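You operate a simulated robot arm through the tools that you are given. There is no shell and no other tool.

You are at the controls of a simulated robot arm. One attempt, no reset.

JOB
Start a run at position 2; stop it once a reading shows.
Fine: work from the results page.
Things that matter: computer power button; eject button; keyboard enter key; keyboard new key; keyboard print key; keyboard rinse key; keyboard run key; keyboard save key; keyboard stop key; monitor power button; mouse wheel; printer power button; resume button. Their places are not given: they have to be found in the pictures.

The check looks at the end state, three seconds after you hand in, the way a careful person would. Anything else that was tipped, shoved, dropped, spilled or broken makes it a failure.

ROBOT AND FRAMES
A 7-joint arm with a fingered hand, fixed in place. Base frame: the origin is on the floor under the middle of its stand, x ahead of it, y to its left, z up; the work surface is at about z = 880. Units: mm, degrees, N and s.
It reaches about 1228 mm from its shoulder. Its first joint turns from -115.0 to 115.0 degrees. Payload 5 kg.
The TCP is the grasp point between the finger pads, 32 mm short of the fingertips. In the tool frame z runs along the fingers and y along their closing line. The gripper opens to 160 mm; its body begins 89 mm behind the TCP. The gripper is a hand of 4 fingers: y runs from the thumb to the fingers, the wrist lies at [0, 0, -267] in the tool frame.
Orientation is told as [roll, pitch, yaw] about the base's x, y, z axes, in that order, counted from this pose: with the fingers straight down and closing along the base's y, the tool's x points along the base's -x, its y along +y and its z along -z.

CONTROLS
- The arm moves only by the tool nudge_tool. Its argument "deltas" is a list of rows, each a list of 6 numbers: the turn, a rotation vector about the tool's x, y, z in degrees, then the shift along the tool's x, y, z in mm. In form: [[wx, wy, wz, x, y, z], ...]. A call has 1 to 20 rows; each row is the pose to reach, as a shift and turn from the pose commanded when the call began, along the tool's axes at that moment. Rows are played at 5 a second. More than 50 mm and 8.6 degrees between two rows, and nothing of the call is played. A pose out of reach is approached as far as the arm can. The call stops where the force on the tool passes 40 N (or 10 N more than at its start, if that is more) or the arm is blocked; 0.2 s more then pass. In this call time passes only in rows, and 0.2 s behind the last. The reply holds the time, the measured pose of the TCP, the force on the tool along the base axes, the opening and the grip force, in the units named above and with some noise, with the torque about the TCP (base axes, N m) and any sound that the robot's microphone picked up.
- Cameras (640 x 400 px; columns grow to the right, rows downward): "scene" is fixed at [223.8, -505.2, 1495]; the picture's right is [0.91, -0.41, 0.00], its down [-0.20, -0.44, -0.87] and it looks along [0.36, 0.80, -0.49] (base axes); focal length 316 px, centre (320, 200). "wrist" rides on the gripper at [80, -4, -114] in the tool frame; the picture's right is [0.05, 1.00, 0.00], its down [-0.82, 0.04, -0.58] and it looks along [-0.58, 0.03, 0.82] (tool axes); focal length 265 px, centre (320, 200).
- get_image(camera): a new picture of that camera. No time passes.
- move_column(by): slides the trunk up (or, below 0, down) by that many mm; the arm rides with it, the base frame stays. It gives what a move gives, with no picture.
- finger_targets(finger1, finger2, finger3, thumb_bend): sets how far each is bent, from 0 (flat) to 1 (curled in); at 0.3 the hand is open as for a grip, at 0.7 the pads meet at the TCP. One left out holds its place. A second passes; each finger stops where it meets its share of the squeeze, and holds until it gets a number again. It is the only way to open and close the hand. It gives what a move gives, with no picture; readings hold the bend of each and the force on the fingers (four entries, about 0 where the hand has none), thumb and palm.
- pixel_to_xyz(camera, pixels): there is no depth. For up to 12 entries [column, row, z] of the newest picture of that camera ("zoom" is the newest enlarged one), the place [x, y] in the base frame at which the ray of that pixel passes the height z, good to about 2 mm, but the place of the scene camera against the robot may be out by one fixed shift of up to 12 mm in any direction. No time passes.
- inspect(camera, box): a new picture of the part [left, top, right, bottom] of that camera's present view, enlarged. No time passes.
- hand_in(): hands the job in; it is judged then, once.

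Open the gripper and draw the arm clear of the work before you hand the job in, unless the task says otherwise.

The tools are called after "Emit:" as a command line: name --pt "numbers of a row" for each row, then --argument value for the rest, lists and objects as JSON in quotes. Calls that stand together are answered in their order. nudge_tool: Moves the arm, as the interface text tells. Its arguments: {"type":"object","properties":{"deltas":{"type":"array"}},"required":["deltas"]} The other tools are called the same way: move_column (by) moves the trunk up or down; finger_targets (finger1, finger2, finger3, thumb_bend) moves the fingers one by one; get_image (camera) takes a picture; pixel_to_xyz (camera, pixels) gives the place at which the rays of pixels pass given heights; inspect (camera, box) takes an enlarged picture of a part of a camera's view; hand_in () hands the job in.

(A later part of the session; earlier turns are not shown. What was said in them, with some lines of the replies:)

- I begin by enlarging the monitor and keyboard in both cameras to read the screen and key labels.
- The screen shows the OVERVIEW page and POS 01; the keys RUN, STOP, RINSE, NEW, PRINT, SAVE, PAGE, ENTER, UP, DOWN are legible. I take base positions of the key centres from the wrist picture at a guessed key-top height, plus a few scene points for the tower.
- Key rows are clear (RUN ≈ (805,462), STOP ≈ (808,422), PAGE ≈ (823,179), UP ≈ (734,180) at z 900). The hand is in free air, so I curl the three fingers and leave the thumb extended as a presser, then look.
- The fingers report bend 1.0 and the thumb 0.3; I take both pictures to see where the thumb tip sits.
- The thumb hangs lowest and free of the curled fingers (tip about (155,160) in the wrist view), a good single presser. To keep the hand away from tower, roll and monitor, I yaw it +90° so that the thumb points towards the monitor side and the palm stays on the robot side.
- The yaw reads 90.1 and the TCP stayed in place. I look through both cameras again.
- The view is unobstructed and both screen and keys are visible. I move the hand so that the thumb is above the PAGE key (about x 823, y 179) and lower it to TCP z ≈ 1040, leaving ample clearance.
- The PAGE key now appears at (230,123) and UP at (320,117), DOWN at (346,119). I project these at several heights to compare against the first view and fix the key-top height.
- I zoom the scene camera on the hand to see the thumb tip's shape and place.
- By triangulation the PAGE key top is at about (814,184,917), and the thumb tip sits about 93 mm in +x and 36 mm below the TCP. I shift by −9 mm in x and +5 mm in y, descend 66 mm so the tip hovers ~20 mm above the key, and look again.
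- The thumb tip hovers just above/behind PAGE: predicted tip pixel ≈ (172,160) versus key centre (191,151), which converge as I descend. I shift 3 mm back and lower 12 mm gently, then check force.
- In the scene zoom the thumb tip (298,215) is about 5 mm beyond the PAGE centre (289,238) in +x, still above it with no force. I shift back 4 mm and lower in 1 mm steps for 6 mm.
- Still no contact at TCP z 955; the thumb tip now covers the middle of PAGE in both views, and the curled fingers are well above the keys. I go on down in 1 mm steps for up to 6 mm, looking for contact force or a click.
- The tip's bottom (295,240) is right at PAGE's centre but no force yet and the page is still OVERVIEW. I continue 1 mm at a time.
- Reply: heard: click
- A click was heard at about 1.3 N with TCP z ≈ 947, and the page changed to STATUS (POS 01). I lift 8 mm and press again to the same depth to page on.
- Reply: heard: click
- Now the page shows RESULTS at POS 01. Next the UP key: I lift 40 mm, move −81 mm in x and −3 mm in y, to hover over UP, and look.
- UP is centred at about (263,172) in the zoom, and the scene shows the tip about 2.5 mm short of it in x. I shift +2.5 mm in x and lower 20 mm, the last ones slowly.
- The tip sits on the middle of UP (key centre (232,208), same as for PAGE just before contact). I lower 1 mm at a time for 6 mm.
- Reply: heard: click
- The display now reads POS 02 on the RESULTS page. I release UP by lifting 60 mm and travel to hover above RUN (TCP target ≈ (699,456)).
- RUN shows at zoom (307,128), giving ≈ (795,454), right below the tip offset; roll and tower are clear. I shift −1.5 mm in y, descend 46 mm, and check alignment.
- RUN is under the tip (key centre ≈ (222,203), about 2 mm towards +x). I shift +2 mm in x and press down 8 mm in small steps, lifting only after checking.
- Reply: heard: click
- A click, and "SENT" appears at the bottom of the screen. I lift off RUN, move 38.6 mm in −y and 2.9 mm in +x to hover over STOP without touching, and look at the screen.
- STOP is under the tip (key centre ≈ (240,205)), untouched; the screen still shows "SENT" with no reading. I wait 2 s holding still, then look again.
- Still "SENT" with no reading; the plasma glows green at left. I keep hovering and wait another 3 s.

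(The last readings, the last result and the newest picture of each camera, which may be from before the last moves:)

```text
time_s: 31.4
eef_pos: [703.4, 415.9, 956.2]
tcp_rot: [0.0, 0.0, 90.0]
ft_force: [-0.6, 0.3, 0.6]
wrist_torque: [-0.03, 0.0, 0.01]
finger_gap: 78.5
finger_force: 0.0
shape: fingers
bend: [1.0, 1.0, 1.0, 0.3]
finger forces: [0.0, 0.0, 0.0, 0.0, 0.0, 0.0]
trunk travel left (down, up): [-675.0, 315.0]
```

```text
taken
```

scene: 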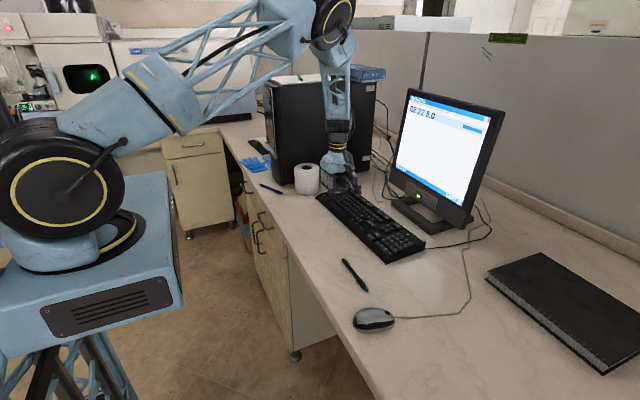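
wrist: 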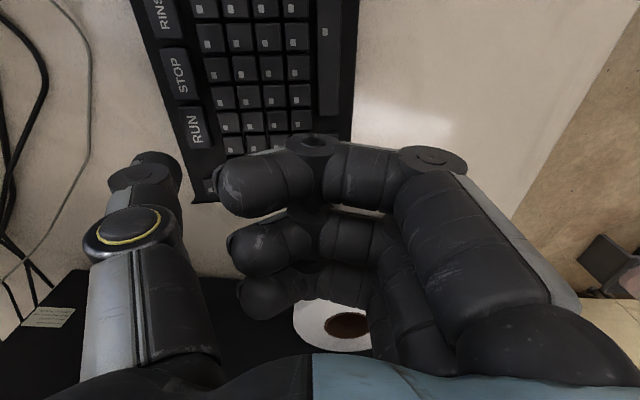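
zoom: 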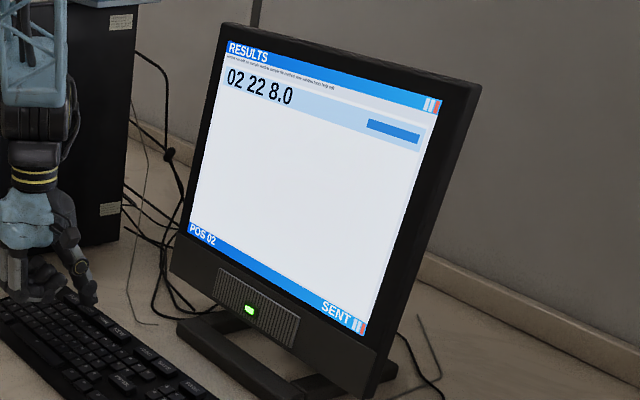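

A reading line "02 22 8.0" has appeared on the RESULTS page. I press STOP now, down 9 mm in small steps to the same depth that clicked RUN.

Emit:
nudge_tool --pt "0 0 0 0 0 3" --pt "0 0 0 0 0 5" --pt "0 0 0 0 0 7" --pt "0 0 0 0 0 8" --pt "0 0 0 0 0 9" --pt "0 0 0 0 0 9.5"

Emit:
inspect --camera "scene" --box '[380, 80, 510, 230]'

Emit:
inspect --camera "scene" --box '[310, 150, 390, 210]'

```text
time_s: 32.8
eef_pos: [703.3, 415.2, 947.0]
tcp_rot: [0.0, -0.1, 90.0]
ft_force: [0.6, -1.3, 1.2]
wrist_torque: [-0.01, -0.08, 0.0]
finger_gap: 78.4
finger_force: 0.1
shape: fingers
bend: [1.0, 1.0, 1.0, 0.3]
finger forces: [0.1, 0.0, 0.1, 0.0, 0.7, 0.1]
trunk travel left (down, up): [-675.0, 315.0]
heard: click
```

```text
2.67 times, centred on (445, 155) of scene
```

zoom: 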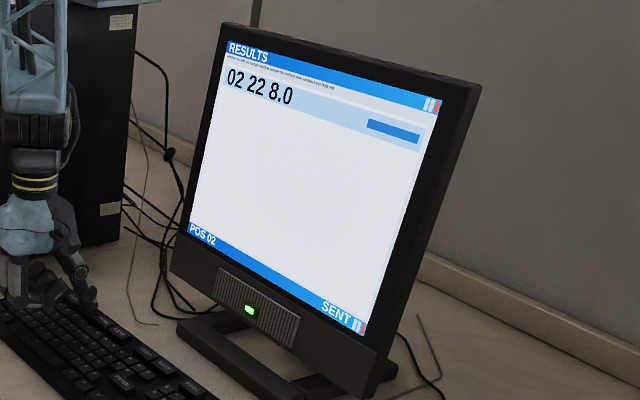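

```text
6.67 times, centred on (350, 180) of scene
```

zoom: 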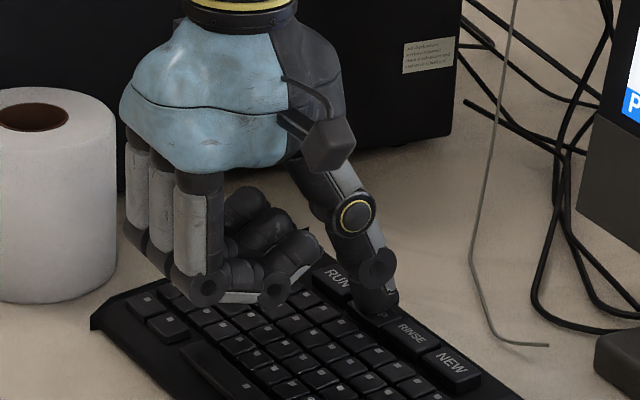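

STOP clicked; the screen still shows the one reading and "SENT". I lift clear of the key and wait to see whether the run really ended.

Emit:
nudge_tool --pt "0 0 0 0 0 -10" --pt "0 0 0 0 0 -30" --pt "0 0 0 0 0 -30" --pt "0 0 0 0 0 -30" --pt "0 0 0 0 0 -30" --pt "0 0 0 0 0 -30"

Emit:
inspect --camera "scene" --box '[380, 80, 510, 230]'

Emit:
inspect --camera "scene" --box '[0, 0, 280, 175]'

```text
time_s: 34.2
eef_pos: [703.5, 414.2, 976.0]
tcp_rot: [0.0, 0.0, 89.9]
ft_force: [-0.1, 0.2, -0.4]
wrist_torque: [0.0, 0.01, 0.0]
finger_gap: 78.4
finger_force: 0.0
shape: fingers
bend: [1.0, 1.0, 1.0, 0.3]
finger forces: [0.0, 0.0, 0.0, 0.1, 0.1, 0.0]
trunk travel left (down, up): [-675.0, 315.0]
```

```text
2.67 times, centred on (445, 155) of scene
```

zoom: 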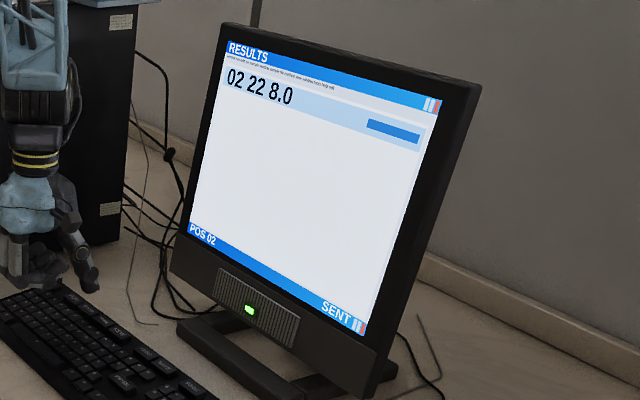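

```text
2.29 times, centred on (140, 88) of scene
```

zoom: 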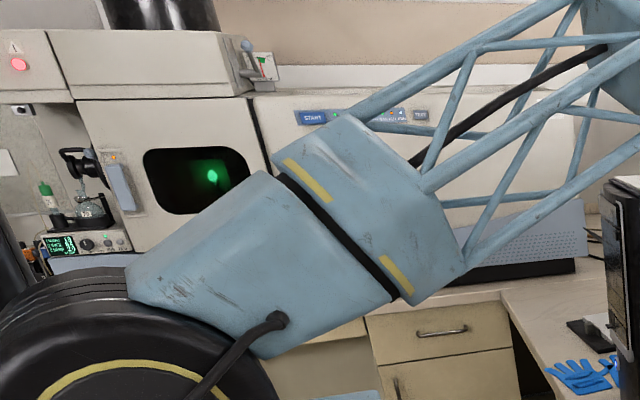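

The hand is clear of the keys and the screen is unchanged. I wait 4 s to see whether further readings arrive.

Emit:
nudge_tool --pt "0 0 0 0 0 0" --pt "0 0 0 0 0 0" --pt "0 0 0 0 0 0" --pt "0 0 0 0 0 0" --pt "0 0 0 0 0 0" --pt "0 0 0 0 0 0" --pt "0 0 0 0 0 0" --pt "0 0 0 0 0 0" --pt "0 0 0 0 0 0" --pt "0 0 0 0 0 0" --pt "0 0 0 0 0 0" --pt "0 0 0 0 0 0" --pt "0 0 0 0 0 0" --pt "0 0 0 0 0 0" --pt "0 0 0 0 0 0" --pt "0 0 0 0 0 0" --pt "0 0 0 0 0 0" --pt "0 0 0 0 0 0" --pt "0 0 0 0 0 0" --pt "0 0 0 0 0 0"

Emit:
inspect --camera "scene" --box '[380, 80, 510, 230]'

```text
time_s: 38.4
eef_pos: [703.9, 414.7, 975.7]
tcp_rot: [0.0, 0.1, 90.0]
ft_force: [-0.6, 0.0, 1.1]
wrist_torque: [-0.01, -0.02, -0.01]
finger_gap: 78.2
finger_force: 0.1
shape: fingers
bend: [1.0, 1.0, 1.0, 0.3]
finger forces: [0.0, 0.0, 0.0, 0.0, 0.1, 0.0]
trunk travel left (down, up): [-675.0, 315.0]
```

```text
2.67 times, centred on (445, 155) of scene
```

zoom: 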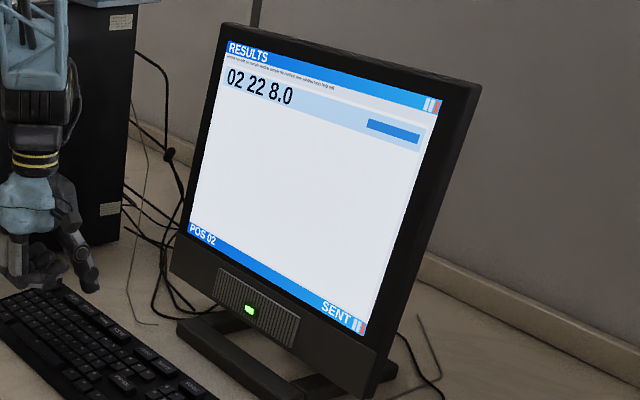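

One reading stays and no more arrive, but "SENT" alone doesn't prove the sampler stopped. I'll check the STATUS page with the proven PAGE key and then return to RESULTS, so I move back to hover above PAGE.

Emit:
nudge_tool --pt "0 0 0 30 -2 -5" --pt "0 0 0 70 -4 -5" --pt "0 0 0 110 -6 -5" --pt "0 0 0 150 -8 -5" --pt "0 0 0 190 -10 -5" --pt "0 0 0 215 -11 -5" --pt "0 0 0 229.9 -11.6 -5" --pt "0 0 0 229.9 -11.6 8" --pt "0 0 0 229.9 -11.6 16" --pt "0 0 0 229.9 -11.6 21.5" --pt "0 0 0 229.9 -11.6 21.5"

Emit:
inspect --camera "wrist" --box '[80, 80, 320, 230]'

Emit:
inspect --camera "scene" --box '[370, 190, 434, 250]'

```text
time_s: 40.8
eef_pos: [715.4, 185.4, 955.7]
tcp_rot: [0.0, -0.1, 89.9]
ft_force: [0.7, 0.1, -1.0]
wrist_torque: [-0.02, 0.01, -0.02]
finger_gap: 78.2
finger_force: 0.0
shape: fingers
bend: [1.0, 1.0, 1.0, 0.3]
finger forces: [0.0, 0.0, 0.0, 0.1, 0.0, 0.1]
trunk travel left (down, up): [-675.0, 315.0]
```

```text
2.67 times, centred on (200, 155) of wrist
```

zoom: 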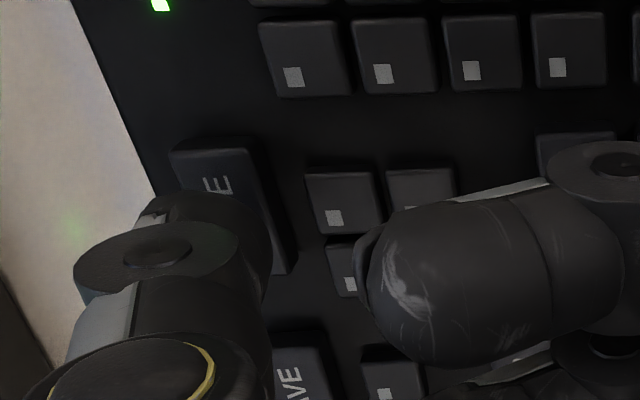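

```text
6.67 times, centred on (402, 220) of scene
```

zoom: 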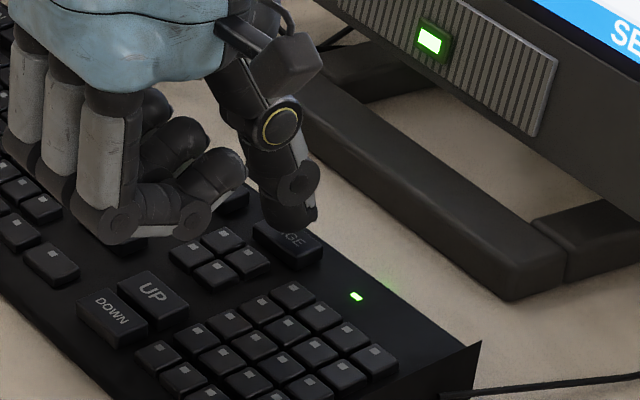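

The view matches the earlier PAGE hover exactly (key centre ≈ (232,205)). I press and release PAGE once and read the screen.

Emit:
nudge_tool --pt "0 0 0 0 0 3" --pt "0 0 0 0 0 5" --pt "0 0 0 0 0 7" --pt "0 0 0 0 0 8" --pt "0 0 0 0 0 8.3" --pt "0 0 0 0 0 4" --pt "0 0 0 0 0 0"

Emit:
inspect --camera "scene" --box '[380, 80, 510, 230]'

```text
time_s: 42.4
eef_pos: [715.1, 185.6, 955.3]
tcp_rot: [0.0, 0.0, 90.0]
ft_force: [0.0, -0.2, -0.4]
wrist_torque: [0.04, 0.03, 0.03]
finger_gap: 78.6
finger_force: 0.1
shape: fingers
bend: [1.0, 1.0, 1.0, 0.3]
finger forces: [0.1, 0.0, 0.0, 0.0, 0.0, 0.1]
trunk travel left (down, up): [-675.0, 315.0]
heard: click
```

```text
2.67 times, centred on (445, 155) of scene
```

zoom: 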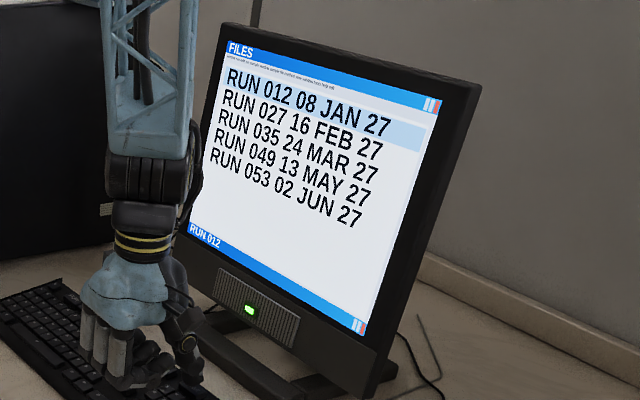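

The FILES page appears, so there are more pages. I press PAGE again.

Emit:
nudge_tool --pt "0 0 0 0 0 3" --pt "0 0 0 0 0 5" --pt "0 0 0 0 0 7" --pt "0 0 0 0 0 8" --pt "0 0 0 0 0 8.3" --pt "0 0 0 0 0 4" --pt "0 0 0 0 0 0"

Emit:
inspect --camera "scene" --box '[380, 80, 510, 230]'

```text
time_s: 44.0
eef_pos: [715.1, 184.6, 954.5]
tcp_rot: [-0.1, 0.0, 89.9]
ft_force: [0.2, 0.5, 0.5]
wrist_torque: [0.04, 0.04, 0.04]
finger_gap: 78.3
finger_force: 0.0
shape: fingers
bend: [1.0, 1.0, 1.0, 0.3]
finger forces: [0.1, 0.0, 0.0, 0.0, 0.0, 0.1]
trunk travel left (down, up): [-675.0, 315.0]
heard: click
```

```text
2.67 times, centred on (445, 155) of scene
```

zoom: 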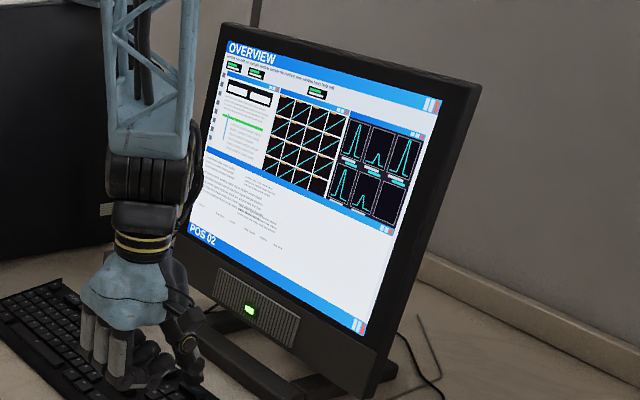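

OVERVIEW is back with POS 02, so STATUS comes next. I press PAGE once more.

Emit:
nudge_tool --pt "0 0 0 0 0 3" --pt "0 0 0 0 0 5" --pt "0 0 0 0 0 7" --pt "0 0 0 0 0 8" --pt "0 0 0 0 0 8.3" --pt "0 0 0 0 0 4" --pt "0 0 0 0 0 0"

Emit:
inspect --camera "scene" --box '[380, 80, 510, 230]'

```text
time_s: 45.6
eef_pos: [715.3, 186.1, 955.2]
tcp_rot: [0.1, 0.0, 89.9]
ft_force: [-0.3, -1.3, 0.2]
wrist_torque: [-0.01, -0.04, 0.0]
finger_gap: 78.3
finger_force: 0.1
shape: fingers
bend: [1.0, 1.0, 1.0, 0.3]
finger forces: [0.1, 0.1, 0.0, 0.1, 0.0, 0.0]
trunk travel left (down, up): [-675.0, 315.0]
heard: click
```

```text
2.67 times, centred on (445, 155) of scene
```

zoom: 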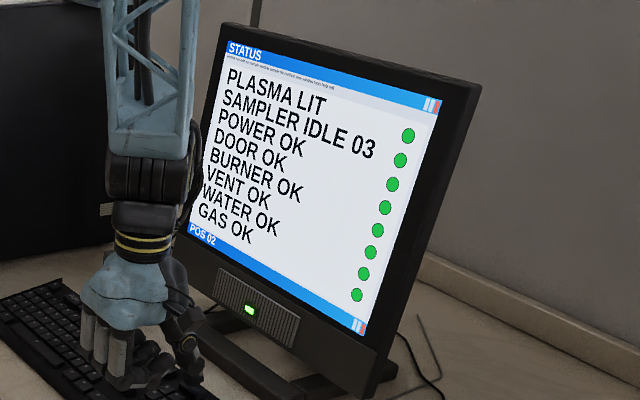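

STATUS shows "SAMPLER IDLE 03": the run is stopped (it had begun moving on to 03 when STOP landed). I press PAGE once more to return to RESULTS.

Emit:
nudge_tool --pt "0 0 0 0 0 3" --pt "0 0 0 0 0 5" --pt "0 0 0 0 0 7" --pt "0 0 0 0 0 8" --pt "0 0 0 0 0 8.3" --pt "0 0 0 0 0 4" --pt "0 0 0 0 0 0"

Emit:
inspect --camera "scene" --box '[380, 80, 510, 230]'

```text
time_s: 47.2
eef_pos: [716.3, 185.9, 955.2]
tcp_rot: [0.0, 0.0, 89.9]
ft_force: [0.7, -0.2, -1.1]
wrist_torque: [0.01, 0.03, -0.01]
finger_gap: 78.3
finger_force: 0.0
shape: fingers
bend: [1.0, 1.0, 1.0, 0.3]
finger forces: [0.0, 0.1, 0.1, 0.0, 0.0, 0.0]
trunk travel left (down, up): [-675.0, 315.0]
heard: click
```

```text
2.67 times, centred on (445, 155) of scene
```

zoom: 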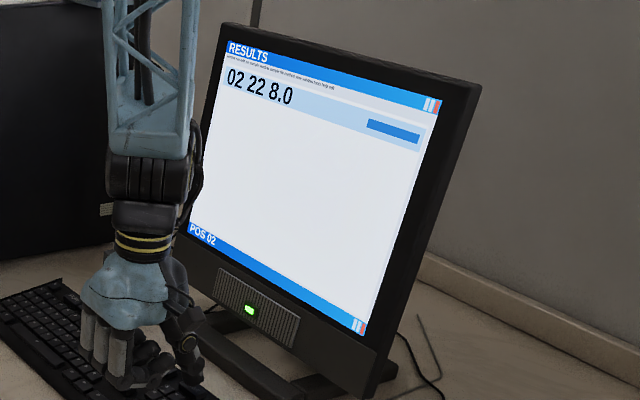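

RESULTS is back with the single reading "02 22 8.0" and POS 02. I now draw the arm up and back, well clear of keyboard and monitor.

Emit:
nudge_tool --pt "0 0 0 0 0 -20" --pt "0 0 0 0 0 -60" --pt "0 0 0 0 0 -105" --pt "0 0 0 0 0 -150" --pt "0 0 0 0 0 -195" --pt "0 0 0 0 0 -240" --pt "0 0 0 0 25 -260" --pt "0 0 0 0 50 -260" --pt "0 0 0 0 50 -260"

Emit:
finger_targets --finger1 0.3 --finger2 0.3 --finger3 0.3 --thumb_bend 0.3

Emit:
get_image --camera "scene"

Emit:
inspect --camera "scene" --box '[380, 80, 510, 230]'

Emit:
inspect --camera "scene" --box '[300, 170, 440, 270]'

```text
time_s: 49.2
eef_pos: [665.6, 184.8, 1215.2]
tcp_rot: [0.0, 0.0, 90.0]
ft_force: [0.0, -0.9, 0.1]
wrist_torque: [0.06, 0.0, 0.01]
finger_gap: 78.3
finger_force: 0.1
shape: fingers
bend: [1.0, 1.0, 1.0, 0.3]
finger forces: [0.0, 0.0, 0.1, 0.0, 0.0, 0.0]
trunk travel left (down, up): [-675.0, 315.0]
```

```text
time_s: 50.2
eef_pos: [664.5, 185.6, 1214.0]
tcp_rot: [0.0, 0.0, 90.1]
ft_force: [-0.1, -0.7, 0.0]
wrist_torque: [0.0, -0.02, 0.01]
finger_gap: 170.8
finger_force: 0.0
shape: fingers
bend: [0.3, 0.3, 0.3, 0.3]
finger forces: [0.1, 0.1, 0.0, 0.1, 0.0, 0.0]
trunk travel left (down, up): [-675.0, 315.0]
```

```text
taken
```

scene: 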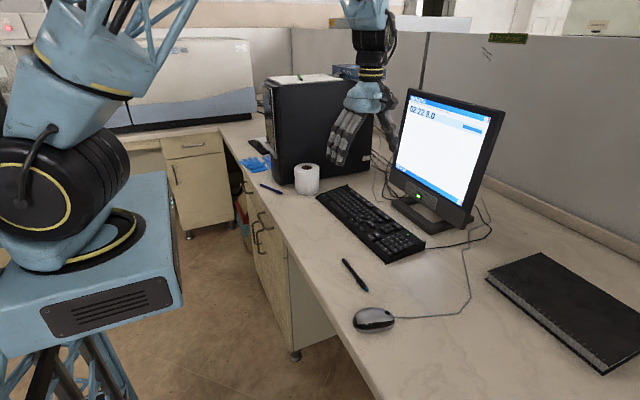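

```text
2.67 times, centred on (445, 155) of scene
```

zoom: 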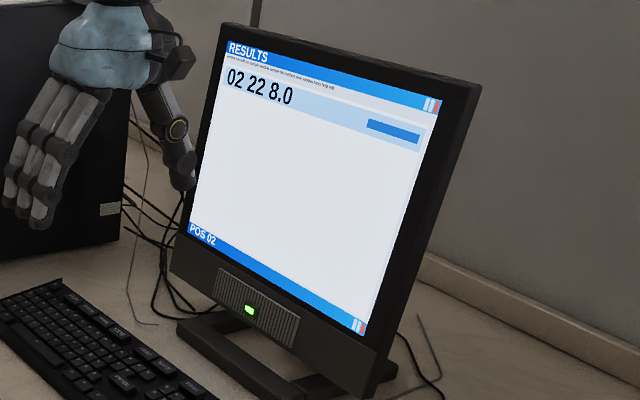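

```text
4.00 times, centred on (370, 220) of scene
```

zoom: 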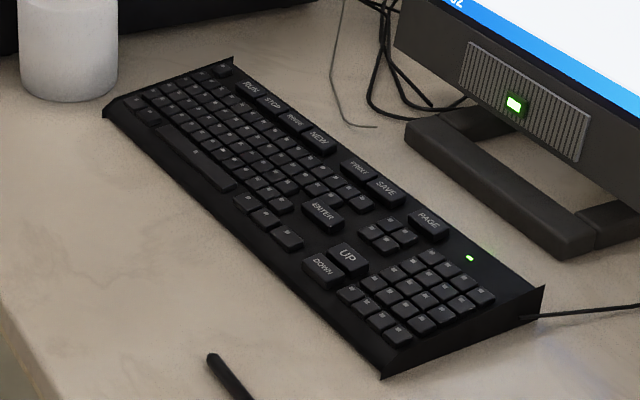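

The hand is open and clear at z ≈ 1214, and the keyboard, pen, roll and mouse are where they were. The screen shows RESULTS with the single reading "02 22 8.0" and the sampler is idle, so I hand in.

Emit:
hand_in

```text
The job is handed in.
```

I started a run at position 2 and stopped it after its first reading appeared on the results page, then handed the job in.

- **Reading:** the results page shows one line, "02 22 8.0". No further readings came in the 5 or so seconds I watched after pressing STOP.
- **Stop confirmed:** the status page showed "SAMPLER IDLE 03". STOP took effect, but the sampler had already moved on to position 3 by then.
- **Pages:** I left the results page once, after stopping, to check the status page. I then returned, so it ended on the results page at POS 02.
- **Surroundings:** I pressed only PAGE, UP, RUN and STOP. The hand was open and clear of the desk at the end, and nothing looked moved in the last pictures.
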